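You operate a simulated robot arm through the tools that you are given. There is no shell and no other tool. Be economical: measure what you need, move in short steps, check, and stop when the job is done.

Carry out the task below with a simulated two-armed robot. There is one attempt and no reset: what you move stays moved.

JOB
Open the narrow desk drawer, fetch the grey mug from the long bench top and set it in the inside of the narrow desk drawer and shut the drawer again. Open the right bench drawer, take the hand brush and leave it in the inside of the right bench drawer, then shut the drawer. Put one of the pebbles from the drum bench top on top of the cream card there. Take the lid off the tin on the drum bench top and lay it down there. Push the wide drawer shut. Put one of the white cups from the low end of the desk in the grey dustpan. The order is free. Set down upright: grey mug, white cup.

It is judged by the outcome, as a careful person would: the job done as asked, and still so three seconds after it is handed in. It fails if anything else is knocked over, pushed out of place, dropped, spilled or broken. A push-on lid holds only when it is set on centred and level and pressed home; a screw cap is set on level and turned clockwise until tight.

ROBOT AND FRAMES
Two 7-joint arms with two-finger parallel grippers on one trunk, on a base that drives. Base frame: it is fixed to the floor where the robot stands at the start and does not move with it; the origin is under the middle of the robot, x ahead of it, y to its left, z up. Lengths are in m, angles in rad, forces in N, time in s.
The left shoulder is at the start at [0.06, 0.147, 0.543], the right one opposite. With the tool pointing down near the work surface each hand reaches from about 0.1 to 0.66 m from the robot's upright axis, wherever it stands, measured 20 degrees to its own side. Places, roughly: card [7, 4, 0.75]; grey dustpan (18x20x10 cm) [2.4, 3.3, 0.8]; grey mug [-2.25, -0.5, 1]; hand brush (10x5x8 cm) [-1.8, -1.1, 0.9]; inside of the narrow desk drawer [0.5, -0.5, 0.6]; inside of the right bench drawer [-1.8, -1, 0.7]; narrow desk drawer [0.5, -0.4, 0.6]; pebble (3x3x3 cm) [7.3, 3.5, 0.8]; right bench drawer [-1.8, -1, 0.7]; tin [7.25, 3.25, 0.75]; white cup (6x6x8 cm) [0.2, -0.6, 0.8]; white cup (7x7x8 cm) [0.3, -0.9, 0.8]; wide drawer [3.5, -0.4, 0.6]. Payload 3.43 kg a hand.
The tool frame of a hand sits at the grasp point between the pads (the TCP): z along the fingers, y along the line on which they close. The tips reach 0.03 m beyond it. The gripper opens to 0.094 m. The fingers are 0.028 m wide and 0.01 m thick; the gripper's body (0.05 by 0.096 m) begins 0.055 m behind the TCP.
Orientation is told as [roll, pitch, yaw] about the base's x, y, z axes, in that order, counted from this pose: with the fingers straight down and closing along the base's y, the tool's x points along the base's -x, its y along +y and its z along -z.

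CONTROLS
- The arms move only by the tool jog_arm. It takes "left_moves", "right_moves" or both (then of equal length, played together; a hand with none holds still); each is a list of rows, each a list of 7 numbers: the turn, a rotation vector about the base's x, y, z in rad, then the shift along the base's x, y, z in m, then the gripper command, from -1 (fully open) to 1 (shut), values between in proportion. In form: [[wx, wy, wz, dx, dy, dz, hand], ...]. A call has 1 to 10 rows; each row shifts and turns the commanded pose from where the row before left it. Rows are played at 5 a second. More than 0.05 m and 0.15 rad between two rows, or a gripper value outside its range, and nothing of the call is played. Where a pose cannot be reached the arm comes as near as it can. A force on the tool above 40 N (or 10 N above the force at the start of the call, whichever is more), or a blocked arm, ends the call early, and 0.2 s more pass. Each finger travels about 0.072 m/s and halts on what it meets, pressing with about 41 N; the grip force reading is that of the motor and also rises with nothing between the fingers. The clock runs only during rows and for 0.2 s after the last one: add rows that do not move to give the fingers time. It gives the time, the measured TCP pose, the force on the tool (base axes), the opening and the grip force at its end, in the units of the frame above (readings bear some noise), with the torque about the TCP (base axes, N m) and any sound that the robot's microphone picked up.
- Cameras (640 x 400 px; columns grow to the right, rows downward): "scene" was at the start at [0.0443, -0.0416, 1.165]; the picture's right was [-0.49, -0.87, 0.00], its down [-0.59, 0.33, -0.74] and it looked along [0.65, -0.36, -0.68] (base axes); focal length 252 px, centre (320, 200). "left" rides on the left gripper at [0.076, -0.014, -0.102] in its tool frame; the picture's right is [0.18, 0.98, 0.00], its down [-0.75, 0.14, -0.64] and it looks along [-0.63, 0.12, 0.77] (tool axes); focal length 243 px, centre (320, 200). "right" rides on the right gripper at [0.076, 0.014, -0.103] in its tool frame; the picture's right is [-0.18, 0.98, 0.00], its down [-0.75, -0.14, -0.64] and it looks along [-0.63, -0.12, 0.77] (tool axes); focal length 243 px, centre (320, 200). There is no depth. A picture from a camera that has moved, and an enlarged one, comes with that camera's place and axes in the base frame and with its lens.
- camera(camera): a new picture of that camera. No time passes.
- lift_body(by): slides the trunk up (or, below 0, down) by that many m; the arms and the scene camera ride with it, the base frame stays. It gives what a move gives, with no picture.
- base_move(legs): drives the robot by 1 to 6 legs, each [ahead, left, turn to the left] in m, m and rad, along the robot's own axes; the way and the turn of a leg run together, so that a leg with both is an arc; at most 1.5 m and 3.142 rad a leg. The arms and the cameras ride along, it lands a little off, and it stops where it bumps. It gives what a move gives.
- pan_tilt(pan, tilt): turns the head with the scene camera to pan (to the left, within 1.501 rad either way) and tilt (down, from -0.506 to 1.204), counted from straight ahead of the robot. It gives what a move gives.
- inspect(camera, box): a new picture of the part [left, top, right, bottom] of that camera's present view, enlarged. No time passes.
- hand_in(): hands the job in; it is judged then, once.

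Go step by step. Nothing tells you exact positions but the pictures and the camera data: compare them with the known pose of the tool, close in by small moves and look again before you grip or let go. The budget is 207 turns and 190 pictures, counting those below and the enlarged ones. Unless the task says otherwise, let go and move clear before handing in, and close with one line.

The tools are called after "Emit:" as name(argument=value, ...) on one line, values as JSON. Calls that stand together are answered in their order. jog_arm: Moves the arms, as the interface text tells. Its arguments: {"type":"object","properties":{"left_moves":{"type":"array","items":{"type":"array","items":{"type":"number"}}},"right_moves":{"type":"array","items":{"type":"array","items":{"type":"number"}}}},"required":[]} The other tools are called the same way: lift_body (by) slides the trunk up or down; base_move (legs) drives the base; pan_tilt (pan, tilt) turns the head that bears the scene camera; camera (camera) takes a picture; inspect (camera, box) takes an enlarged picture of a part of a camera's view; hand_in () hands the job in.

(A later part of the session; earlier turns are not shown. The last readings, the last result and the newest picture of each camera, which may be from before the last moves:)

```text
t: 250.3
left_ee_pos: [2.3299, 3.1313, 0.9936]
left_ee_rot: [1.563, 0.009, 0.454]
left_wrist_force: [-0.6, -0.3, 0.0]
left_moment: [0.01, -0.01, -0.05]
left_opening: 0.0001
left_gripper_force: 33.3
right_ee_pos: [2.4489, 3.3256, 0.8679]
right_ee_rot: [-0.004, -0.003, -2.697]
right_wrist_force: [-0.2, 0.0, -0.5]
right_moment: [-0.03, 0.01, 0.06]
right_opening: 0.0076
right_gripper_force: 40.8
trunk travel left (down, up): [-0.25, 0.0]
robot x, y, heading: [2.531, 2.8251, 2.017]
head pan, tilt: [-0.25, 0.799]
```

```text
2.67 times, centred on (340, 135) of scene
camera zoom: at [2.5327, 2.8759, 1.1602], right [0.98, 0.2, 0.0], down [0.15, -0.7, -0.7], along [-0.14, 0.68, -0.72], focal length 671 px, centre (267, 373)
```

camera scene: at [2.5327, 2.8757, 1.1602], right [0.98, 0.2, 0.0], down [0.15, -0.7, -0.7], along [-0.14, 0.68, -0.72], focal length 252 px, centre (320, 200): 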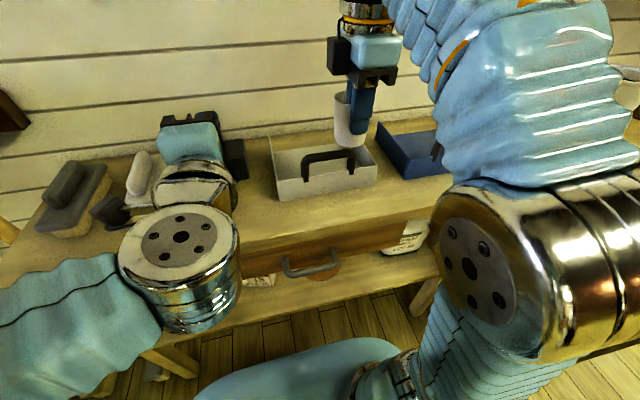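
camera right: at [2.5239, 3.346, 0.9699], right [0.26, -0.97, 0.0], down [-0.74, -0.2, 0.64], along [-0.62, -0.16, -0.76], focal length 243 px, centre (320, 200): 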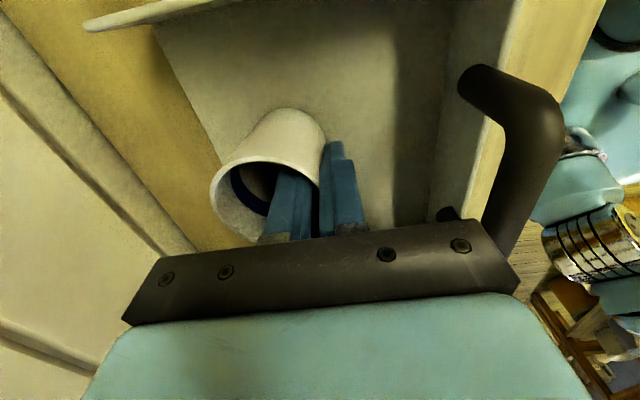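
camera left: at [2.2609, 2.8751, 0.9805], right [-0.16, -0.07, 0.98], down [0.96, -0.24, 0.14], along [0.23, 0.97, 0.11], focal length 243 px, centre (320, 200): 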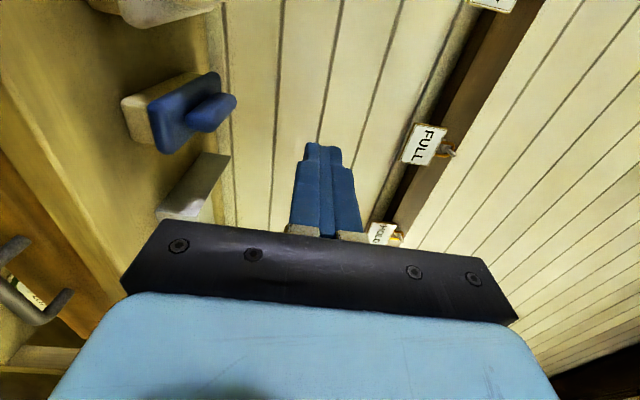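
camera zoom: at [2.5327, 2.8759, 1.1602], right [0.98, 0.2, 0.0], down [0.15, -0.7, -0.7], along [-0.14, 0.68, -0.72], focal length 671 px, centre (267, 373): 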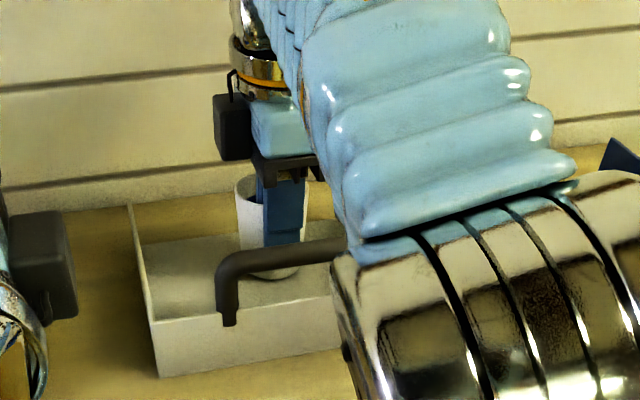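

Good, the cup is just above the pan floor. I lower in small steps to contact.

Emit:
jog_arm(right_moves=[[0, 0, 0, 0, 0, -0.007, 1], [0, 0, 0, 0, 0, 0, 1]])

Emit:
jog_arm(right_moves=[[0, 0, 0, 0, 0, -0.005, 1], [0, 0, 0, 0, 0, 0, 1]])

Emit:
jog_arm(right_moves=[[0, 0, 0, 0, 0, -0.005, 1], [0, 0, 0, 0, 0, 0, 1]])

Emit:
camera(camera="right")

```text
t: 250.9
left_ee_pos: [2.3307, 3.1304, 0.9936]
left_ee_rot: [1.564, 0.007, 0.454]
left_wrist_force: [0.3, -0.2, -0.1]
left_moment: [-0.02, 0.01, 0.01]
left_opening: 0.0
left_gripper_force: 32.7
right_ee_pos: [2.449, 3.3242, 0.864]
right_ee_rot: [-0.008, -0.002, -2.696]
right_wrist_force: [3.3, -4.4, 29.9]
right_moment: [0.91, 0.07, -0.11]
right_opening: 0.0082
right_gripper_force: 41.0
trunk travel left (down, up): [-0.25, 0.0]
robot x, y, heading: [2.5329, 2.823, 2.024]
head pan, tilt: [-0.25, 0.799]
```

```text
t: 251.2
left_ee_pos: [2.3305, 3.1307, 0.9942]
left_ee_rot: [1.566, 0.008, 0.455]
left_wrist_force: [-0.5, 0.3, 0.7]
left_moment: [0.0, 0.02, 0.01]
left_opening: 0.0
left_gripper_force: 32.7
right_ee_pos: [2.4491, 3.325, 0.8621]
right_ee_rot: [-0.013, -0.004, -2.697]
right_wrist_force: [1.3, -2.1, 22.2]
right_moment: [0.67, 0.12, -0.04]
right_opening: 0.0081
right_gripper_force: 41.2
trunk travel left (down, up): [-0.25, 0.0]
robot x, y, heading: [2.5393, 2.8246, 2.027]
head pan, tilt: [-0.25, 0.799]
stopped in row 1 (right hand): the force on the tool passed its limit at 43 N (the readings are from after the stop); the commanded pose is now the measured one
```

```text
t: 251.5
left_ee_pos: [2.3321, 3.1306, 0.9936]
left_ee_rot: [1.565, 0.008, 0.456]
left_wrist_force: [-0.2, 0.6, 0.0]
left_moment: [0.0, 0.03, -0.01]
left_opening: 0.0002
left_gripper_force: 32.6
right_ee_pos: [2.4483, 3.3255, 0.8619]
right_ee_rot: [-0.02, -0.003, -2.695]
right_wrist_force: [1.2, -2.9, 22.2]
right_moment: [0.53, -0.03, -0.03]
right_opening: 0.008
right_gripper_force: 41.0
trunk travel left (down, up): [-0.25, 0.0]
robot x, y, heading: [2.5346, 2.825, 2.022]
head pan, tilt: [-0.25, 0.799]
stopped in row 1 (right hand): the force on the tool passed its limit at 44 N (the readings are from after the stop); the commanded pose is now the measured one
```

```text
55 pictures are left
camera right: at [2.5246, 3.3444, 0.9643], right [0.26, -0.97, -0.02], down [-0.73, -0.21, 0.65], along [-0.63, -0.15, -0.76], focal length 243 px, centre (320, 200)
```

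right: 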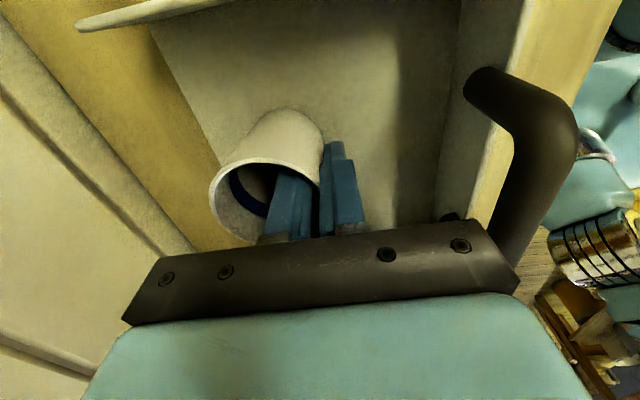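

The moment shows the contact is under the cup (3 cm ahead), so it stands on the pan floor. I release gently and rise.

Emit:
jog_arm(right_moves=[[0, 0, 0, 0, 0, 0.002, 0.7], [0, 0, 0, 0, 0, 0, 0.5], [0, 0, 0, 0, 0, 0, 0.3], [0, 0, 0, 0, 0, 0, 0.3], [0, 0, 0, 0, 0, 0.015, 0.3], [0, 0, 0, 0, 0, 0.025, 0.3], [0, 0, 0, 0, 0, 0.03, 0.3], [0, 0, 0, 0, 0, 0.03, 0.3], [0, 0, 0, 0, 0, 0, 0.3]])

Emit:
camera(camera="right")

```text
t: 253.5
left_ee_pos: [2.3311, 3.1324, 0.9934]
left_ee_rot: [1.562, 0.009, 0.455]
left_wrist_force: [1.2, -0.7, 0.6]
left_moment: [0.02, 0.0, 0.0]
left_opening: 0.0
left_gripper_force: 32.3
right_ee_pos: [2.447, 3.3269, 0.9634]
right_ee_rot: [-0.016, -0.006, -2.697]
right_wrist_force: [1.1, -0.4, 0.6]
right_moment: [0.02, 0.01, 0.01]
right_opening: 0.033
right_gripper_force: 0.0
trunk travel left (down, up): [-0.25, 0.0]
robot x, y, heading: [2.5349, 2.8257, 2.025]
head pan, tilt: [-0.25, 0.799]
```

```text
54 pictures are left
camera right: at [2.5242, 3.3463, 1.0647], right [0.26, -0.97, -0.01], down [-0.73, -0.2, 0.65], along [-0.63, -0.16, -0.76], focal length 243 px, centre (320, 200)
```

right: 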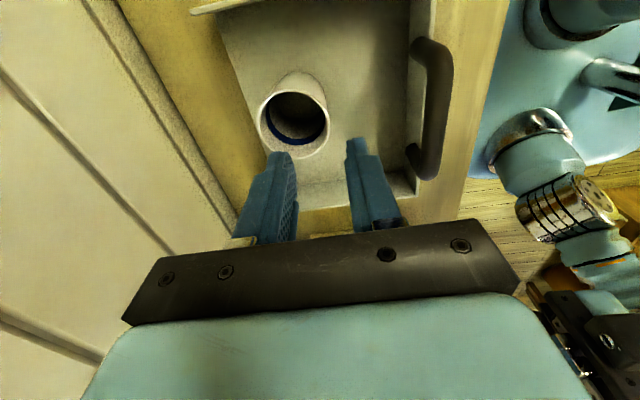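

The cup stands upright in the dustpan. I retract, back off and turn to look for the wide drawer near (3.5,-0.4).

Emit:
jog_arm(right_moves=[[0, 0, 0, 0, 0, 0.02, 0.3], [0, 0, 0, 0.0132, -0.0269, 0.01, 0.3], [0, 0, 0, 0.0132, -0.0269, 0, 0.3], [0, 0, 0, 0.0132, -0.0269, 0, 0.3], [0, 0, 0, 0.0132, -0.0269, 0, 0.3], [0, 0, 0, 0.0132, -0.0269, 0, -1]])

Emit:
base_move(legs=[[-0.35, 0, 0], [0, 0, -1.571]])

Emit:
pan_tilt(pan=-1.1, tilt=0.4)

Emit:
camera(camera="scene")

```text
t: 254.9
left_ee_pos: [2.3297, 3.1323, 0.9935]
left_ee_rot: [1.562, 0.007, 0.456]
left_wrist_force: [-0.1, 0.5, 0.0]
left_moment: [0.05, 0.02, -0.01]
left_opening: 0.0
left_gripper_force: 33.2
right_ee_pos: [2.5185, 3.1859, 0.9817]
right_ee_rot: [-0.015, -0.006, -2.699]
right_wrist_force: [-0.6, 0.2, 0.6]
right_moment: [-0.02, -0.04, 0.0]
right_opening: 0.0883
right_gripper_force: 0.1
right hand out of reach, approached as far as the arm can: row 1
trunk travel left (down, up): [-0.25, 0.0]
robot x, y, heading: [2.5333, 2.8231, 2.025]
head pan, tilt: [-0.25, 0.799]
```

```text
t: 261.0
left_ee_pos: [2.9912, 2.7227, 0.9939]
left_ee_rot: [1.561, 0.009, -1.095]
left_wrist_force: [-0.3, -0.1, 0.6]
left_moment: [0.0, 0.04, 0.01]
left_opening: 0.0001
left_gripper_force: 32.6
right_ee_pos: [3.0487, 2.5356, 0.9819]
right_ee_rot: [-0.015, -0.005, 2.038]
right_wrist_force: [1.0, 0.0, -0.2]
right_moment: [0.0, -0.03, 0.02]
right_opening: 0.0941
right_gripper_force: 0.1
trunk travel left (down, up): [-0.25, 0.0]
robot x, y, heading: [2.6874, 2.5096, 0.474]
head pan, tilt: [-0.25, 0.799]
```

```text
t: 262.2
left_ee_pos: [2.9907, 2.7222, 0.9932]
left_ee_rot: [1.563, 0.008, -1.096]
left_wrist_force: [0.6, -0.1, -0.2]
left_moment: [0.0, -0.01, -0.01]
left_opening: 0.0
left_gripper_force: 33.2
right_ee_pos: [3.0488, 2.5351, 0.9821]
right_ee_rot: [-0.016, -0.004, 2.038]
right_wrist_force: [0.1, -0.1, 0.0]
right_moment: [0.01, 0.02, -0.01]
right_opening: 0.094
right_gripper_force: 0.1
trunk travel left (down, up): [-0.25, 0.0]
robot x, y, heading: [2.6867, 2.5106, 0.478]
head pan, tilt: [-1.1, 0.4]
```

```text
53 pictures are left
camera scene: at [2.7383, 2.4425, 1.1953], right [-0.58, -0.81, 0.0], down [-0.32, 0.23, -0.92], along [0.75, -0.54, -0.39], focal length 252 px, centre (320, 200)
```

scene: 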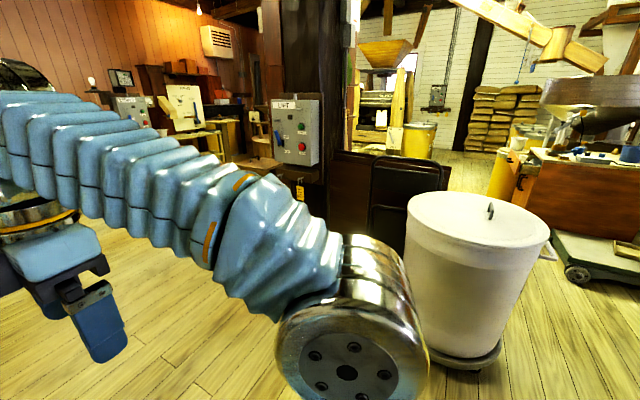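

Emit:
inspect(camera="scene", box=[440, 100, 640, 260])

```text
2.50 times, centred on (540, 180) of scene
camera zoom: at [2.7383, 2.4425, 1.1953], right [-0.58, -0.81, 0.0], down [-0.32, 0.23, -0.92], along [0.75, -0.54, -0.39], focal length 629 px, centre (-230, 250)
```

zoom: 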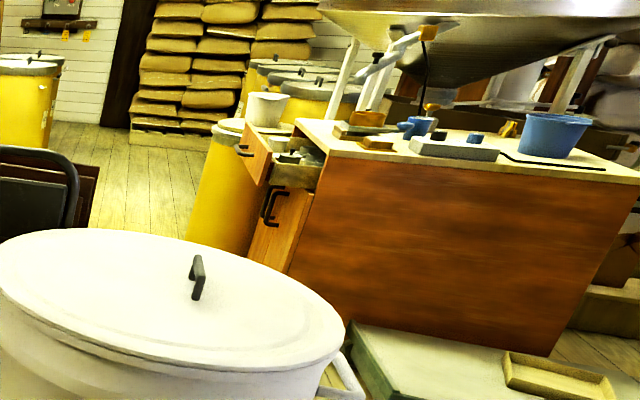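

The open drawer sticks out of a brown cabinet on its far side (facing roughly +x). I drive on along the hall and look back at its front from there.

Emit:
base_move(legs=[[1.3, 0, 0], [0.5, 0, 0]])

Emit:
pan_tilt(pan=-1.5, tilt=0.3)

Emit:
camera(camera="scene")

Emit:
pan_tilt(pan=-0.3, tilt=0.3)

Emit:
camera(camera="scene")

```text
t: 271.1
left_ee_pos: [4.5802, 3.5241, 0.9929]
left_ee_rot: [1.563, 0.006, -1.106]
left_wrist_force: [-0.4, 0.3, -0.3]
left_moment: [0.01, -0.03, 0.02]
left_opening: 0.0
left_gripper_force: 32.8
right_ee_pos: [4.6362, 3.3366, 0.9814]
right_ee_rot: [-0.015, -0.006, 2.025]
right_wrist_force: [-0.7, 0.1, 0.5]
right_moment: [-0.02, -0.01, -0.01]
right_opening: 0.094
right_gripper_force: 0.1
trunk travel left (down, up): [-0.25, 0.0]
robot x, y, heading: [4.2751, 3.3175, 0.465]
head pan, tilt: [-1.1, 0.4]
```

```text
t: 272.0
left_ee_pos: [4.5797, 3.5225, 0.9939]
left_ee_rot: [1.561, 0.009, -1.106]
left_wrist_force: [0.1, 0.0, -0.3]
left_moment: [-0.01, 0.03, 0.0]
left_opening: 0.0
left_gripper_force: 32.8
right_ee_pos: [4.6348, 3.3359, 0.9829]
right_ee_rot: [-0.016, -0.004, 2.027]
right_wrist_force: [-0.7, 0.2, 0.4]
right_moment: [0.01, 0.01, -0.01]
right_opening: 0.0942
right_gripper_force: 0.2
trunk travel left (down, up): [-0.25, 0.0]
robot x, y, heading: [4.2778, 3.3182, 0.459]
head pan, tilt: [-1.499, 0.3]
```

```text
51 pictures are left
camera scene: at [4.2972, 3.2209, 1.2046], right [-0.86, -0.51, 0.0], down [-0.15, 0.25, -0.96], along [0.49, -0.82, -0.3], focal length 252 px, centre (320, 200)
```

scene: 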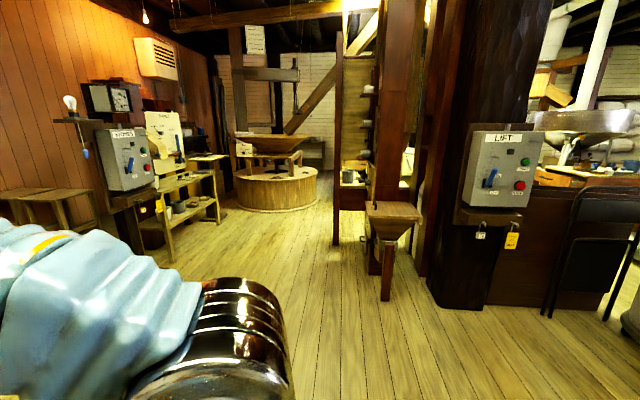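

```text
t: 273.4
left_ee_pos: [4.5803, 3.5225, 0.9926]
left_ee_rot: [1.563, 0.009, -1.107]
left_wrist_force: [0.5, 0.1, -0.2]
left_moment: [-0.01, -0.01, 0.0]
left_opening: 0.0
left_gripper_force: 33.1
right_ee_pos: [4.6351, 3.3349, 0.9813]
right_ee_rot: [-0.016, -0.005, 2.026]
right_wrist_force: [0.1, 0.6, 0.9]
right_moment: [0.0, 0.01, -0.01]
right_opening: 0.0939
right_gripper_force: 0.2
trunk travel left (down, up): [-0.25, 0.0]
robot x, y, heading: [4.273, 3.3138, 0.46]
head pan, tilt: [-0.3, 0.3]
```

```text
50 pictures are left
camera scene: at [4.3417, 3.3162, 1.2046], right [0.16, -0.99, 0.0], down [-0.29, -0.05, -0.96], along [0.94, 0.15, -0.3], focal length 252 px, centre (320, 200)
```

scene: 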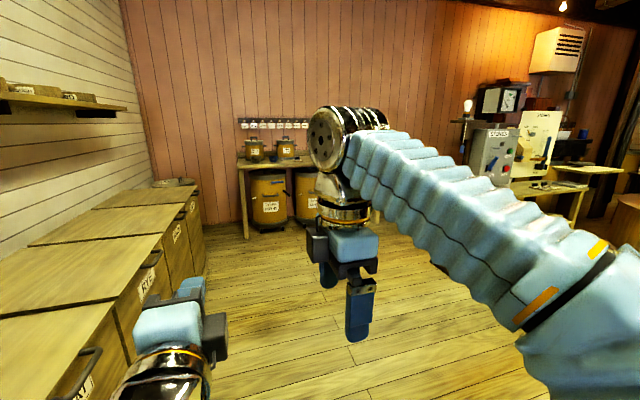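

The drum bench (drums below, tins on top) is at the far pink wall straight ahead-right. I go there first.

Emit:
base_move(legs=[[1.1, -0.5, 0], [0.3, -0.4, 0]])

Emit:
pan_tilt(pan=0.1, tilt=0.5)

Emit:
camera(camera="scene")

```text
t: 282.1
left_ee_pos: [6.2499, 3.3244, 0.9931]
left_ee_rot: [1.562, 0.008, -1.121]
left_wrist_force: [0.1, 0.8, 0.4]
left_moment: [0.01, 0.0, -0.01]
left_opening: 0.0
left_gripper_force: 33.4
right_ee_pos: [6.3024, 3.1371, 0.9818]
right_ee_rot: [-0.016, -0.004, 2.012]
right_wrist_force: [-0.7, 0.9, -0.9]
right_moment: [-0.03, 0.01, 0.01]
right_opening: 0.0942
right_gripper_force: 0.1
trunk travel left (down, up): [-0.25, 0.0]
robot x, y, heading: [5.9393, 3.1216, 0.446]
head pan, tilt: [-0.3, 0.3]
```

```text
t: 283.0
left_ee_pos: [6.2504, 3.3242, 0.9926]
left_ee_rot: [1.563, 0.008, -1.119]
left_wrist_force: [-0.9, 0.3, -0.5]
left_moment: [0.0, 0.02, 0.02]
left_opening: 0.0004
left_gripper_force: 33.6
right_ee_pos: [6.3035, 3.1362, 0.9817]
right_ee_rot: [-0.016, -0.005, 2.012]
right_wrist_force: [0.4, 0.3, -0.1]
right_moment: [0.0, -0.03, 0.0]
right_opening: 0.0938
right_gripper_force: 0.0
trunk travel left (down, up): [-0.25, 0.0]
robot x, y, heading: [5.9434, 3.1227, 0.447]
head pan, tilt: [0.099, 0.499]
```

```text
49 pictures are left
camera scene: at [5.9942, 3.1548, 1.1862], right [0.52, -0.85, 0.0], down [-0.41, -0.25, -0.88], along [0.75, 0.46, -0.48], focal length 252 px, centre (320, 200)
```

scene: 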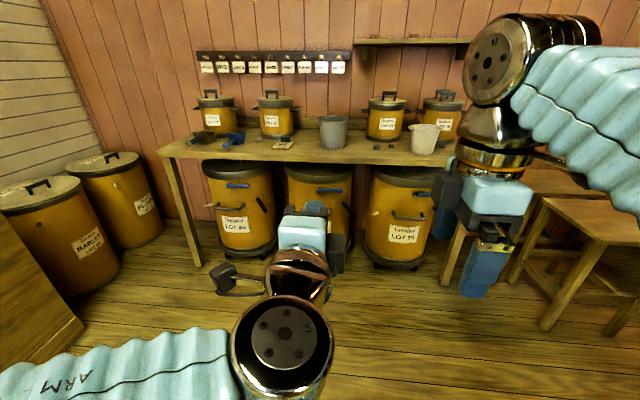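

Emit:
inspect(camera="scene", box=[160, 80, 480, 170])

```text
2.00 times, centred on (320, 125) of scene
camera zoom: at [5.9942, 3.1548, 1.1862], right [0.52, -0.85, 0.0], down [-0.41, -0.25, -0.88], along [0.75, 0.46, -0.48], focal length 504 px, centre (320, 350)
```

zoom: 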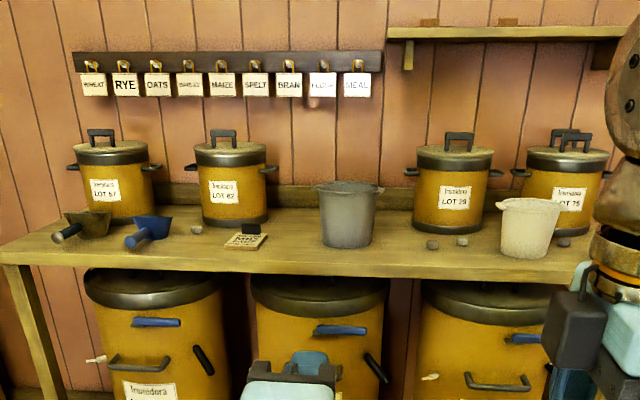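

Pebbles lie near (7.31,3.53); several yellow tins with lids stand there. I move closer to see the part hidden behind my right hand.

Emit:
base_move(legs=[[0.35, -0.35, 0.01]])

Emit:
pan_tilt(pan=0.1, tilt=0.6)

Emit:
camera(camera="scene")

```text
t: 285.9
left_ee_pos: [6.7163, 3.1661, 0.9932]
left_ee_rot: [1.561, 0.009, -1.11]
left_wrist_force: [0.0, 0.0, 0.1]
left_moment: [0.02, 0.0, -0.02]
left_opening: 0.0
left_gripper_force: 32.6
right_ee_pos: [6.7706, 2.9778, 0.9813]
right_ee_rot: [-0.016, -0.004, 2.022]
right_wrist_force: [0.2, 0.5, 0.0]
right_moment: [0.02, 0.01, 0.01]
right_opening: 0.094
right_gripper_force: 0.1
trunk travel left (down, up): [-0.25, 0.0]
robot x, y, heading: [6.4109, 2.9586, 0.463]
head pan, tilt: [0.099, 0.499]
```

```text
t: 286.6
left_ee_pos: [6.7172, 3.1645, 0.9936]
left_ee_rot: [1.561, 0.009, -1.109]
left_wrist_force: [0.6, -0.9, 0.1]
left_moment: [0.02, -0.01, 0.02]
left_opening: 0.0
left_gripper_force: 33.3
right_ee_pos: [6.7719, 2.9785, 0.983]
right_ee_rot: [-0.017, -0.007, 2.023]
right_wrist_force: [-0.1, -0.7, -0.1]
right_moment: [-0.01, 0.01, -0.02]
right_opening: 0.0942
right_gripper_force: 0.0
trunk travel left (down, up): [-0.25, 0.0]
robot x, y, heading: [6.4119, 2.9607, 0.461]
head pan, tilt: [0.099, 0.6]
```

```text
47 pictures are left
camera scene: at [6.4599, 2.992, 1.1771], right [0.53, -0.85, 0.0], down [-0.48, -0.3, -0.83], along [0.7, 0.44, -0.56], focal length 252 px, centre (320, 200)
```

scene: 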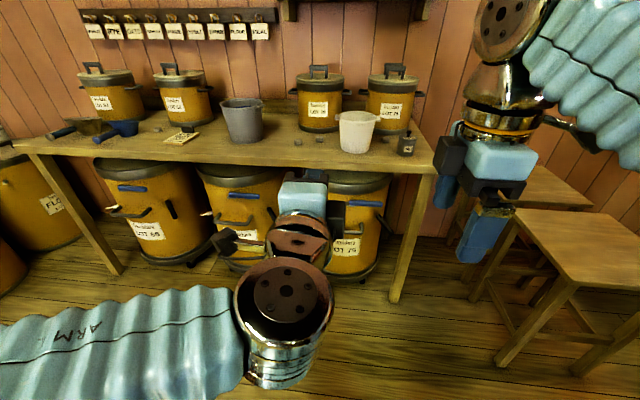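

Emit:
inspect(camera="scene", box=[280, 95, 440, 185])

Emit:
inspect(camera="scene", box=[140, 110, 260, 160])

```text
4.00 times, centred on (360, 140) of scene
camera zoom: at [6.4599, 2.992, 1.1771], right [0.53, -0.85, 0.0], down [-0.48, -0.3, -0.83], along [0.7, 0.44, -0.56], focal length 1007 px, centre (160, 440)
```

zoom: 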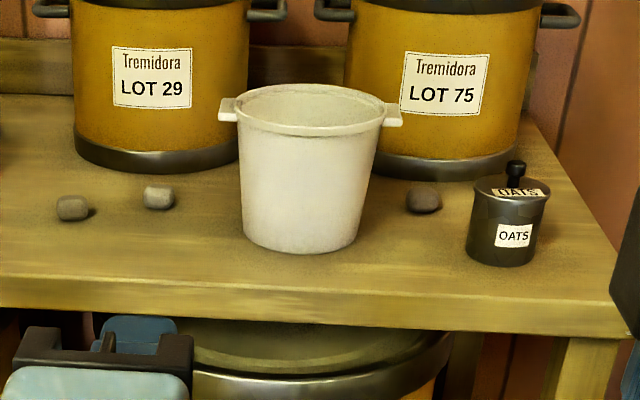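

```text
5.33 times, centred on (200, 135) of scene
camera zoom: at [6.4599, 2.992, 1.1771], right [0.53, -0.85, 0.0], down [-0.48, -0.3, -0.83], along [0.7, 0.44, -0.56], focal length 1342 px, centre (960, 547)
```

zoom: 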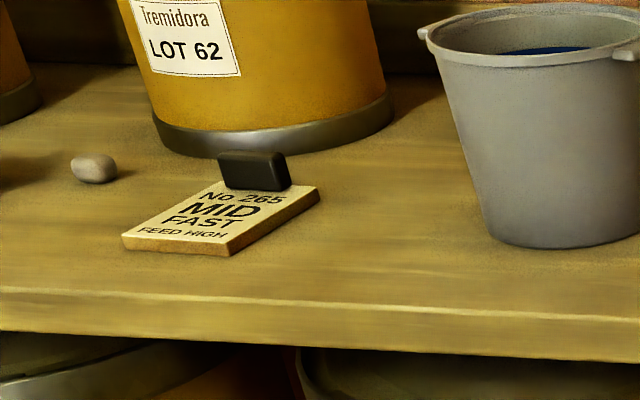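

Found: the small dark "OATS" tin with a knobbed lid at ≈(7.42,3.20), four pebbles, and the cream card at ≈(7.04,4.10) with a black block on its rear part. I drive up to the tin first.

Emit:
base_move(legs=[[0.47, -0.08, 0]])

Emit:
pan_tilt(pan=-0.3, tilt=0.85)

Emit:
camera(camera="scene")

Emit:
camera(camera="right")

```text
t: 289.5
left_ee_pos: [7.1797, 3.306, 0.9926]
left_ee_rot: [1.563, 0.009, -1.107]
left_wrist_force: [-0.8, -0.4, -1.1]
left_moment: [0.0, 0.02, -0.02]
left_opening: 0.0
left_gripper_force: 33.1
right_ee_pos: [7.2362, 3.1195, 0.9805]
right_ee_rot: [-0.016, -0.005, 2.025]
right_wrist_force: [0.7, -0.2, 0.5]
right_moment: [0.02, -0.01, 0.0]
right_opening: 0.0943
right_gripper_force: 0.0
trunk travel left (down, up): [-0.25, 0.0]
robot x, y, heading: [6.8735, 3.0991, 0.461]
head pan, tilt: [0.099, 0.6]
```

```text
t: 290.4
left_ee_pos: [7.1789, 3.3061, 0.9922]
left_ee_rot: [1.563, 0.008, -1.105]
left_wrist_force: [0.3, 0.3, 0.1]
left_moment: [0.0, -0.03, 0.0]
left_opening: 0.0
left_gripper_force: 33.5
right_ee_pos: [7.2358, 3.1191, 0.9819]
right_ee_rot: [-0.016, -0.005, 2.026]
right_wrist_force: [0.1, -0.4, -0.2]
right_moment: [-0.03, 0.02, -0.01]
right_opening: 0.0939
right_gripper_force: 0.0
trunk travel left (down, up): [-0.25, 0.0]
robot x, y, heading: [6.8755, 3.101, 0.46]
head pan, tilt: [-0.3, 0.85]
```

```text
44 pictures are left
camera scene: at [6.9263, 3.0974, 1.1562], right [0.16, -0.99, 0.0], down [-0.74, -0.12, -0.66], along [0.65, 0.11, -0.75], focal length 252 px, centre (320, 200)
```

scene: 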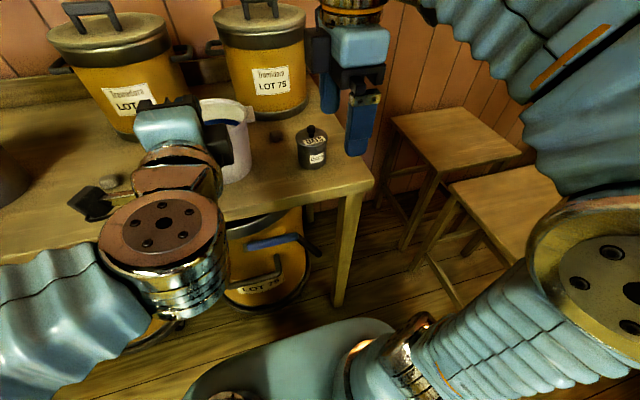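

```text
43 pictures are left
camera right: at [7.2545, 3.0437, 1.0837], right [-0.96, -0.27, -0.01], down [-0.21, 0.73, 0.65], along [-0.16, 0.63, -0.76], focal length 243 px, centre (320, 200)
```

right: 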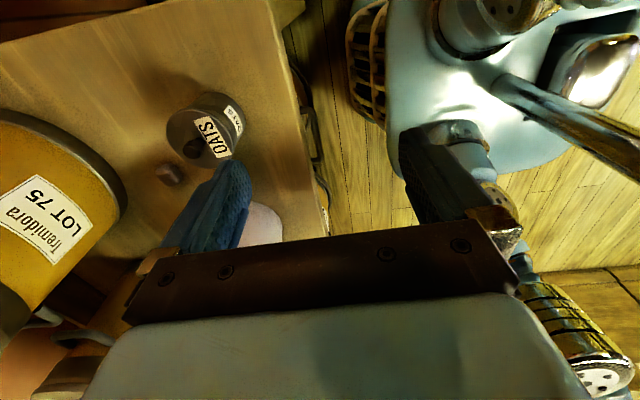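

Knob top triangulates to (7.344,3.185,0.879). I move above it, levelling the hand, fingers half open.

Emit:
jog_arm(right_moves=[[-0.0115, 0.0122, 0, 0.027, 0.0164, -0.012, -0.2], [0, 0, 0, 0.027, 0.0164, -0.012, -0.2], [0, 0, 0, 0.027, 0.0164, -0.012, -0.2], [0, 0, 0, 0.027, 0.0164, -0.012, -0.2], [0, 0, 0, 0, 0, 0, -0.2]])

Emit:
camera(camera="right")

```text
t: 291.6
left_ee_pos: [7.1813, 3.3063, 0.9935]
left_ee_rot: [1.562, 0.01, -1.108]
left_wrist_force: [-0.1, -0.1, 0.0]
left_moment: [-0.04, -0.02, 0.01]
left_opening: 0.0
left_gripper_force: 32.9
right_ee_pos: [7.3443, 3.1847, 0.9347]
right_ee_rot: [-0.001, -0.001, 2.025]
right_wrist_force: [0.6, -0.2, -0.6]
right_moment: [-0.01, -0.04, 0.0]
right_opening: 0.0563
right_gripper_force: 0.1
trunk travel left (down, up): [-0.25, 0.0]
robot x, y, heading: [6.8742, 3.0977, 0.464]
head pan, tilt: [-0.3, 0.85]
```

```text
42 pictures are left
camera right: at [7.3639, 3.1113, 1.0366], right [-0.96, -0.27, 0.0], down [-0.2, 0.74, 0.64], along [-0.17, 0.62, -0.77], focal length 243 px, centre (320, 200)
```

right: 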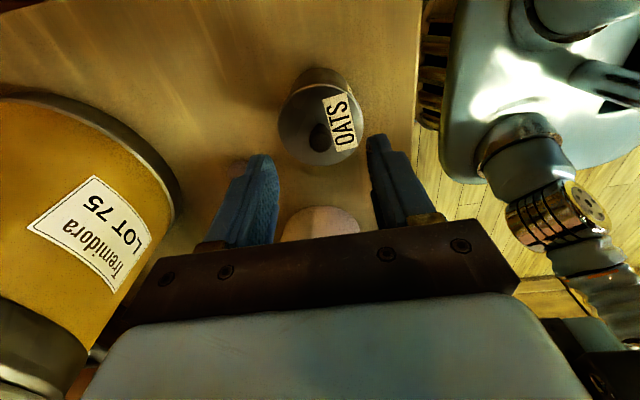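

Perfectly aligned over the knob. I descend to z≈0.884 and close.

Emit:
jog_arm(right_moves=[[0, 0, 0, 0, 0, -0.02, -0.2], [0, 0, 0, 0, 0, -0.018, -0.2], [0, 0, 0, 0, 0, -0.012, -0.2], [0, 0, 0, 0, 0, 0, 0.5], [0, 0, 0, 0, 0, 0, 1], [0, 0, 0, 0, 0, 0, 1], [0, 0, 0, 0, 0, 0, 1]])

Emit:
camera(camera="right")

```text
t: 292.3
left_ee_pos: [7.179, 3.3068, 0.9939]
left_ee_rot: [1.564, 0.009, -1.106]
left_wrist_force: [0.0, 0.7, 0.0]
left_moment: [0.0, 0.01, -0.02]
left_opening: 0.0001
left_gripper_force: 32.8
right_ee_pos: [7.343, 3.1851, 0.8945]
right_ee_rot: [-0.014, 0.0, 2.027]
right_wrist_force: [-1.2, -1.9, 23.4]
right_moment: [-0.26, 0.69, 0.03]
right_opening: 0.0572
right_gripper_force: 0.8
trunk travel left (down, up): [-0.25, 0.0]
robot x, y, heading: [6.8764, 3.1027, 0.465]
head pan, tilt: [-0.3, 0.85]
stopped in row 3 (right hand): the force on the tool passed its limit at 59 N (the readings are from after the stop); the commanded pose is now the measured one
```

```text
41 pictures are left
camera right: at [7.3621, 3.1106, 0.9959], right [-0.96, -0.27, -0.01], down [-0.21, 0.73, 0.64], along [-0.16, 0.62, -0.76], focal length 243 px, centre (320, 200)
```

right: 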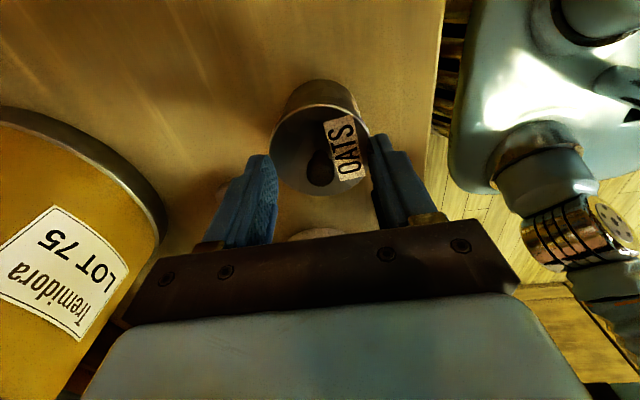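

The tips rest on the lid's top; I raise 3 mm and close on the knob.

Emit:
jog_arm(right_moves=[[0.006, -0.012, 0, 0, 0, 0.004, -0.2], [0, 0, 0, 0, 0, 0, 0.5], [0, 0, 0, 0, 0, 0, 1], [0, 0, 0, 0, 0, 0, 1], [0, 0, 0, 0, 0, 0, 1]])

Emit:
camera(camera="right")

```text
t: 293.5
left_ee_pos: [7.1806, 3.3051, 0.9936]
left_ee_rot: [1.561, 0.008, -1.105]
left_wrist_force: [-1.0, 0.2, 0.1]
left_moment: [-0.01, -0.02, -0.01]
left_opening: 0.0
left_gripper_force: 33.0
right_ee_pos: [7.3439, 3.1847, 0.8955]
right_ee_rot: [-0.024, -0.001, 2.022]
right_wrist_force: [0.1, 0.3, -0.2]
right_moment: [0.05, 0.0, 0.03]
right_opening: 0.0139
right_gripper_force: 41.3
trunk travel left (down, up): [-0.25, 0.0]
robot x, y, heading: [6.8714, 3.0988, 0.461]
head pan, tilt: [-0.3, 0.85]
heard: snap
```

```text
40 pictures are left
camera right: at [7.3623, 3.1105, 0.9976], right [-0.96, -0.27, -0.02], down [-0.22, 0.73, 0.65], along [-0.15, 0.63, -0.76], focal length 243 px, centre (320, 200)
```

right: 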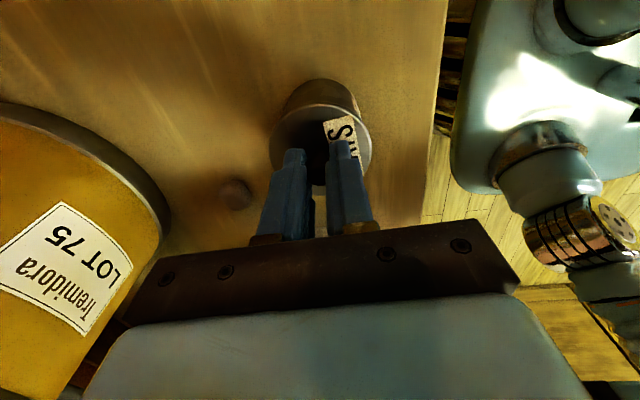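

Knob gripped and a snap was heard—the lid seems to have popped. I lift slowly and look.

Emit:
jog_arm(right_moves=[[0, 0, 0, 0, 0, 0.008, 1], [0, 0, 0, 0, 0, 0.008, 1], [0, 0, 0, 0, 0, 0.01, 1], [0, 0, 0, 0, 0, 0, 1]])

Emit:
inspect(camera="scene", box=[240, 70, 400, 190])

```text
t: 294.5
left_ee_pos: [7.1803, 3.3051, 0.9926]
left_ee_rot: [1.562, 0.01, -1.106]
left_wrist_force: [-0.8, 0.1, -0.4]
left_moment: [0.01, 0.0, -0.02]
left_opening: 0.0001
left_gripper_force: 33.2
right_ee_pos: [7.3435, 3.1858, 0.9219]
right_ee_rot: [-0.023, 0.0, 2.025]
right_wrist_force: [0.1, 0.2, 0.5]
right_moment: [-0.01, 0.03, 0.0]
right_opening: 0.0138
right_gripper_force: 41.5
trunk travel left (down, up): [-0.25, 0.0]
robot x, y, heading: [6.8756, 3.0978, 0.459]
head pan, tilt: [-0.3, 0.85]
```

```text
3.33 times, centred on (320, 130) of scene
camera zoom: at [6.9264, 3.0974, 1.1562], right [0.16, -0.99, 0.0], down [-0.74, -0.12, -0.66], along [0.65, 0.11, -0.75], focal length 839 px, centre (320, 433)
```

zoom: 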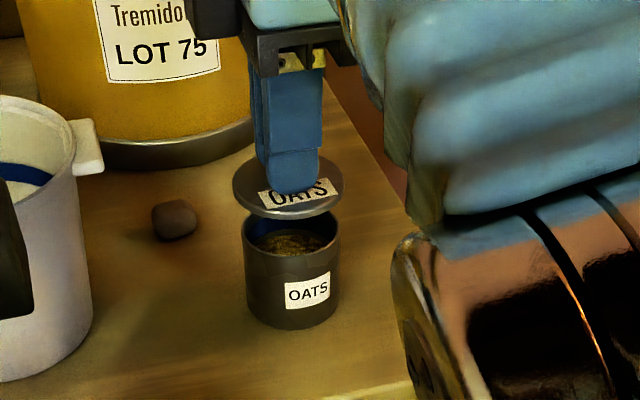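

The lid is off cleanly. I raise it, retract off the bench, and move left to a free spot near (7.16,3.56) to lay it down.

Emit:
jog_arm(right_moves=[[0, 0, 0, 0, 0, 0.03, 1], [0, 0, 0, -0.009, -0.0045, 0.02, 1], [0, 0, 0, -0.0314, -0.0154, 0.01, 1], [0, 0, 0, -0.0314, -0.0154, 0, 1], [0, 0, 0, -0.0314, -0.0154, 0, 1], [0, 0, 0, 0, 0, 0, 1]])

Emit:
base_move(legs=[[0, 0.44, 0]])

Emit:
camera(camera="scene")

Emit:
camera(camera="right")

```text
t: 295.9
left_ee_pos: [7.1805, 3.3065, 0.9925]
left_ee_rot: [1.563, 0.01, -1.106]
left_wrist_force: [-0.4, 0.2, 0.5]
left_moment: [-0.01, 0.02, 0.0]
left_opening: 0.0001
left_gripper_force: 32.7
right_ee_pos: [7.2399, 3.1345, 0.9811]
right_ee_rot: [-0.023, 0.0, 2.025]
right_wrist_force: [0.0, 0.6, 0.6]
right_moment: [-0.03, -0.02, 0.03]
right_opening: 0.0139
right_gripper_force: 41.1
trunk travel left (down, up): [-0.25, 0.0]
robot x, y, heading: [6.8795, 3.1, 0.463]
head pan, tilt: [-0.3, 0.85]
```

```text
t: 298.6
left_ee_pos: [6.9867, 3.6948, 0.9933]
left_ee_rot: [1.561, 0.009, -1.105]
left_wrist_force: [0.2, -0.2, 0.3]
left_moment: [0.0, 0.0, 0.02]
left_opening: 0.0001
left_gripper_force: 33.0
right_ee_pos: [7.0464, 3.5215, 0.9818]
right_ee_rot: [-0.023, 0.001, 2.027]
right_wrist_force: [0.4, -0.7, -0.4]
right_moment: [0.02, 0.01, -0.02]
right_opening: 0.0136
right_gripper_force: 40.5
trunk travel left (down, up): [-0.25, 0.0]
robot x, y, heading: [6.6833, 3.4872, 0.467]
head pan, tilt: [-0.3, 0.85]
```

```text
38 pictures are left
camera scene: at [6.7332, 3.485, 1.1562], right [0.16, -0.99, 0.0], down [-0.74, -0.12, -0.66], along [0.65, 0.11, -0.75], focal length 252 px, centre (320, 200)
```

scene: 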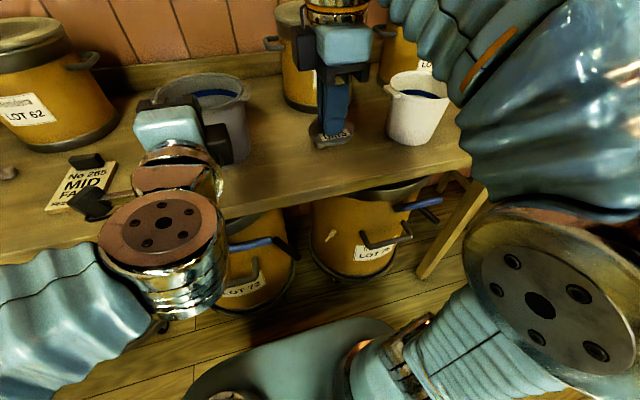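

```text
37 pictures are left
camera right: at [7.0654, 3.4475, 1.0839], right [-0.96, -0.27, -0.02], down [-0.22, 0.73, 0.65], along [-0.16, 0.63, -0.76], focal length 243 px, centre (320, 200)
```

right: 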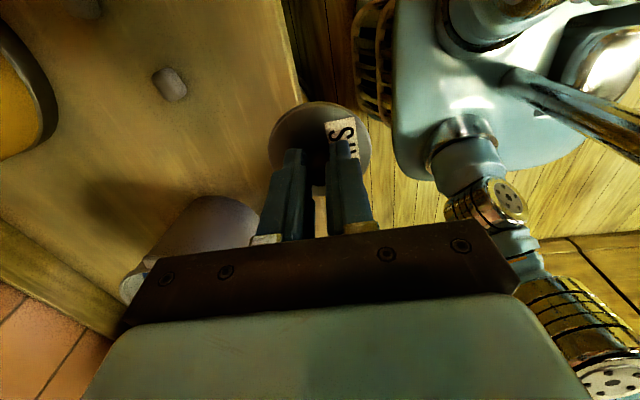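

I carry the lid to the free patch between the pebble and the grey bucket and lower it.

Emit:
jog_arm(right_moves=[[0.01, -0.02, 0, 0.0213, 0.0283, 0, 1], [0, 0, 0, 0.0213, 0.0283, -0.01, 1], [0, 0, 0, 0.0213, 0.0283, -0.015, 1], [0, 0, 0, 0.0213, 0.0283, -0.015, 1], [0, 0, 0, 0, 0, -0.03, 1], [0, 0, 0, 0, 0, -0.03, 1], [0, 0, 0, 0, 0, -0.025, 1], [0, 0, 0, 0, 0, 0, 1]])

Emit:
camera(camera="right")

```text
t: 300.4
left_ee_pos: [6.9859, 3.6941, 0.9938]
left_ee_rot: [1.561, 0.008, -1.106]
left_wrist_force: [-0.3, -0.1, -0.5]
left_moment: [0.01, 0.01, 0.0]
left_opening: 0.0
left_gripper_force: 33.1
right_ee_pos: [7.1318, 3.6386, 0.8564]
right_ee_rot: [-0.045, -0.001, 2.027]
right_wrist_force: [-0.5, -0.4, -0.5]
right_moment: [-0.02, -0.01, 0.01]
right_opening: 0.0137
right_gripper_force: 40.8
trunk travel left (down, up): [-0.25, 0.0]
robot x, y, heading: [6.68, 3.4872, 0.464]
head pan, tilt: [-0.3, 0.85]
```

```text
36 pictures are left
camera right: at [7.1489, 3.5608, 0.9585], right [-0.96, -0.27, -0.04], down [-0.23, 0.73, 0.65], along [-0.14, 0.63, -0.76], focal length 243 px, centre (320, 200)
```

right: 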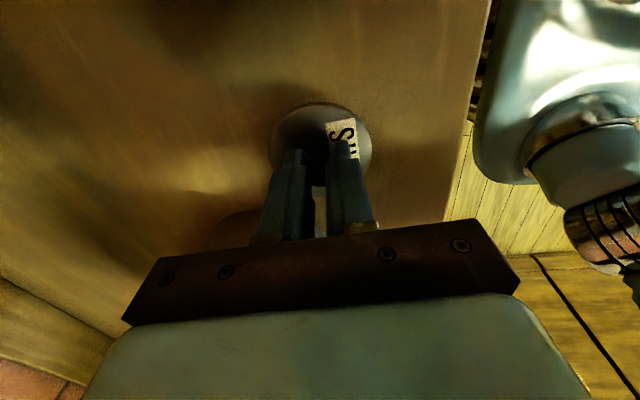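

I fix the tilt (wrong sign earlier) and lower in small steps.

Emit:
jog_arm(right_moves=[[-0.01, 0.02, 0, 0, 0, -0.015, 1], [0, 0, 0, 0, 0, -0.008, 1], [0, 0, 0, 0, 0, 0, 1]])

Emit:
jog_arm(right_moves=[[0, 0, 0, 0, 0, -0.006, 1], [0, 0, 0, 0, 0, 0, 1]])

Emit:
jog_arm(right_moves=[[0, 0, 0, 0, 0, -0.005, 1], [0, 0, 0, 0, 0, 0, 1]])

Emit:
jog_arm(right_moves=[[0, 0, 0, 0, 0, -0.005, 1], [0, 0, 0, 0, 0, 0, 1]])

```text
t: 301.0
left_ee_pos: [6.9856, 3.6925, 0.9935]
left_ee_rot: [1.564, 0.01, -1.103]
left_wrist_force: [-0.6, 0.6, -0.6]
left_moment: [0.01, 0.01, -0.02]
left_opening: 0.0
left_gripper_force: 33.3
right_ee_pos: [7.1324, 3.6355, 0.8403]
right_ee_rot: [-0.036, -0.004, 2.028]
right_wrist_force: [-3.7, -2.6, 23.0]
right_moment: [-0.38, 0.46, -0.02]
right_opening: 0.0137
right_gripper_force: 41.4
trunk travel left (down, up): [-0.25, 0.0]
robot x, y, heading: [6.6816, 3.4878, 0.466]
head pan, tilt: [-0.3, 0.85]
stopped in row 3 (right hand): the force on the tool passed its limit at 46 N (the readings are from after the stop); the commanded pose is now the measured one
```

```text
t: 301.3
left_ee_pos: [6.9848, 3.6951, 0.9937]
left_ee_rot: [1.564, 0.01, -1.104]
left_wrist_force: [0.7, 0.7, -0.9]
left_moment: [0.0, -0.02, -0.02]
left_opening: 0.0
left_gripper_force: 32.5
right_ee_pos: [7.1334, 3.637, 0.839]
right_ee_rot: [-0.044, -0.004, 2.027]
right_wrist_force: [-6.2, -3.0, 23.1]
right_moment: [-0.38, 0.41, -0.05]
right_opening: 0.0138
right_gripper_force: 41.6
trunk travel left (down, up): [-0.25, 0.0]
robot x, y, heading: [6.6791, 3.4861, 0.462]
head pan, tilt: [-0.3, 0.85]
stopped in row 1 (right hand): the force on the tool passed its limit at 47 N (the readings are from after the stop); the commanded pose is now the measured one
```

```text
t: 301.7
left_ee_pos: [6.9858, 3.6942, 0.994]
left_ee_rot: [1.567, 0.009, -1.104]
left_wrist_force: [-0.2, 0.4, -0.3]
left_moment: [-0.03, 0.01, 0.0]
left_opening: 0.0
left_gripper_force: 32.7
right_ee_pos: [7.1346, 3.637, 0.8392]
right_ee_rot: [-0.048, -0.007, 2.03]
right_wrist_force: [-6.4, -2.4, 21.6]
right_moment: [-0.38, 0.51, -0.02]
right_opening: 0.0139
right_gripper_force: 40.8
trunk travel left (down, up): [-0.25, 0.0]
robot x, y, heading: [6.6805, 3.4877, 0.466]
head pan, tilt: [-0.3, 0.85]
stopped in row 1 (right hand): the force on the tool passed its limit at 46 N (the readings are from after the stop); the commanded pose is now the measured one
```

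```text
t: 302.0
left_ee_pos: [6.985, 3.6925, 0.9946]
left_ee_rot: [1.565, 0.009, -1.104]
left_wrist_force: [-0.7, 0.1, 0.0]
left_moment: [-0.01, -0.02, 0.0]
left_opening: 0.0
left_gripper_force: 32.8
right_ee_pos: [7.1336, 3.6366, 0.8389]
right_ee_rot: [-0.054, -0.007, 2.029]
right_wrist_force: [-6.5, -3.3, 20.7]
right_moment: [-0.47, 0.47, -0.07]
right_opening: 0.014
right_gripper_force: 41.3
trunk travel left (down, up): [-0.25, 0.0]
robot x, y, heading: [6.6783, 3.4859, 0.464]
head pan, tilt: [-0.3, 0.85]
stopped in row 1 (right hand): the force on the tool passed its limit at 46 N (the readings are from after the stop); the commanded pose is now the measured one
```

The lid touches the bench at its near edge, within a couple of mm. I release and rise.

Emit:
jog_arm(right_moves=[[-0.01, 0.02, 0, 0, 0, 0.001, 1], [0, 0, 0, 0, 0, 0, 0.5], [0, 0, 0, 0, 0, 0, 0.2], [0, 0, 0, 0, 0, 0, 0], [0, 0, 0, 0, 0, 0.02, 0], [0, 0, 0, 0, 0, 0.03, 0], [0, 0, 0, 0, 0, 0.04, 0], [0, 0, 0, 0, 0, 0.02, 0], [0, 0, 0, 0, 0, 0, 0]])

Emit:
camera(camera="right")

```text
t: 304.0
left_ee_pos: [6.9863, 3.6944, 0.9943]
left_ee_rot: [1.562, 0.008, -1.106]
left_wrist_force: [0.0, 0.6, -0.7]
left_moment: [-0.02, -0.06, 0.05]
left_opening: 0.0
left_gripper_force: 32.9
right_ee_pos: [7.1349, 3.6381, 0.9491]
right_ee_rot: [-0.029, -0.007, 2.031]
right_wrist_force: [0.1, 1.5, -0.8]
right_moment: [0.02, 0.03, 0.0]
right_opening: 0.0469
right_gripper_force: 0.0
trunk travel left (down, up): [-0.25, 0.0]
robot x, y, heading: [6.6843, 3.4863, 0.462]
head pan, tilt: [-0.3, 0.85]
```

```text
35 pictures are left
camera right: at [7.1537, 3.562, 1.0499], right [-0.96, -0.27, -0.03], down [-0.22, 0.73, 0.65], along [-0.16, 0.63, -0.76], focal length 243 px, centre (320, 200)
```

right: 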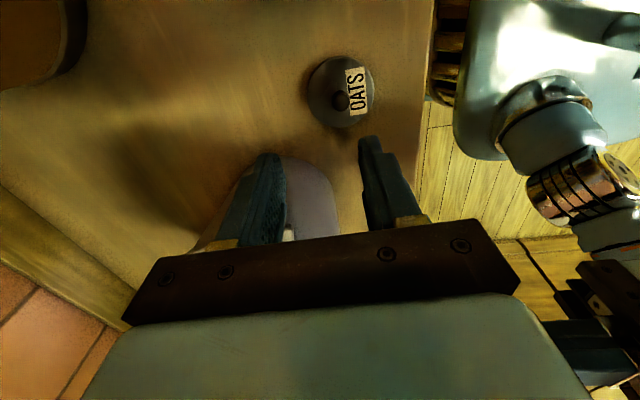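

The lid lies flat on the bench. Next the pebble at ≈(7.21,3.567); I move above it.

Emit:
jog_arm(right_moves=[[-0.008, 0.015, 0, 0.025, -0.0237, -0.005, -0.1], [0, 0, 0, 0.025, -0.0237, -0.015, -0.1], [0, 0, 0, 0.025, -0.0237, -0.02, -0.1], [0, 0, 0, 0, 0, 0, -0.1]])

Emit:
camera(camera="right")

```text
t: 305.0
left_ee_pos: [6.986, 3.6935, 0.9931]
left_ee_rot: [1.563, 0.011, -1.104]
left_wrist_force: [-0.1, 0.6, 0.8]
left_moment: [-0.03, -0.05, 0.01]
left_opening: 0.0
left_gripper_force: 33.0
right_ee_pos: [7.2106, 3.5666, 0.907]
right_ee_rot: [-0.012, -0.006, 2.031]
right_wrist_force: [-0.7, -0.2, 1.0]
right_moment: [0.01, -0.01, 0.03]
right_opening: 0.0515
right_gripper_force: 0.0
trunk travel left (down, up): [-0.25, 0.0]
robot x, y, heading: [6.6827, 3.4832, 0.461]
head pan, tilt: [-0.3, 0.85]
```

```text
34 pictures are left
camera right: at [7.2307, 3.4916, 1.0098], right [-0.96, -0.27, -0.01], down [-0.21, 0.73, 0.65], along [-0.17, 0.63, -0.76], focal length 243 px, centre (320, 200)
```

right: 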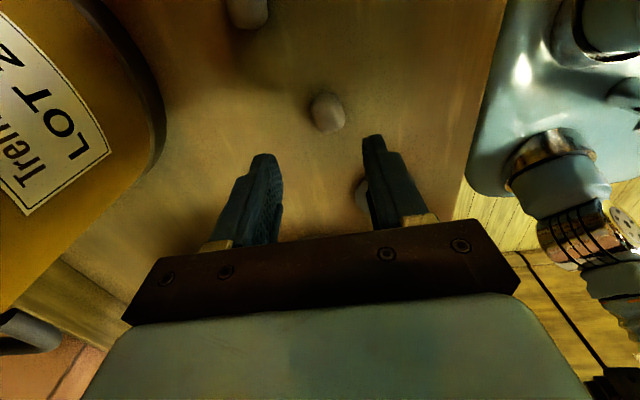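

Pebble nearly centred; I correct 6 mm, descend and grip it.

Emit:
jog_arm(right_moves=[[0, 0, 0, -0.003, -0.007, -0.025, -0.1], [0, 0, 0, 0, 0, -0.025, -0.1], [0, 0, 0, 0, 0, -0.022, -0.1], [0, 0, 0, 0, 0, 0, -0.1], [0, 0, 0, 0, 0, 0, 0.4], [0, 0, 0, 0, 0, 0, 1], [0, 0, 0, 0, 0, 0, 1]])

Emit:
camera(camera="right")

```text
t: 306.6
left_ee_pos: [6.9863, 3.6944, 0.9938]
left_ee_rot: [1.562, 0.008, -1.105]
left_wrist_force: [0.2, 0.8, 0.6]
left_moment: [0.0, -0.04, -0.01]
left_opening: 0.0002
left_gripper_force: 33.2
right_ee_pos: [7.2075, 3.559, 0.8371]
right_ee_rot: [-0.013, -0.007, 2.031]
right_wrist_force: [0.2, -0.1, -0.4]
right_moment: [-0.01, -0.03, 0.01]
right_opening: 0.0242
right_gripper_force: 41.2
trunk travel left (down, up): [-0.25, 0.0]
robot x, y, heading: [6.6793, 3.4857, 0.462]
head pan, tilt: [-0.3, 0.85]
```

```text
33 pictures are left
camera right: at [7.2278, 3.4841, 0.939], right [-0.96, -0.27, -0.01], down [-0.21, 0.73, 0.65], along [-0.17, 0.63, -0.76], focal length 243 px, centre (320, 200)
```

right: 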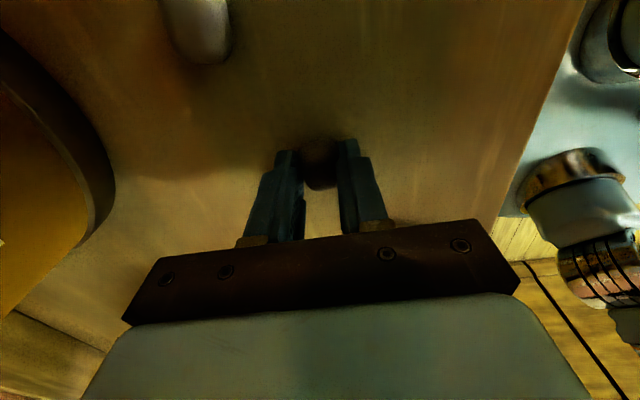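

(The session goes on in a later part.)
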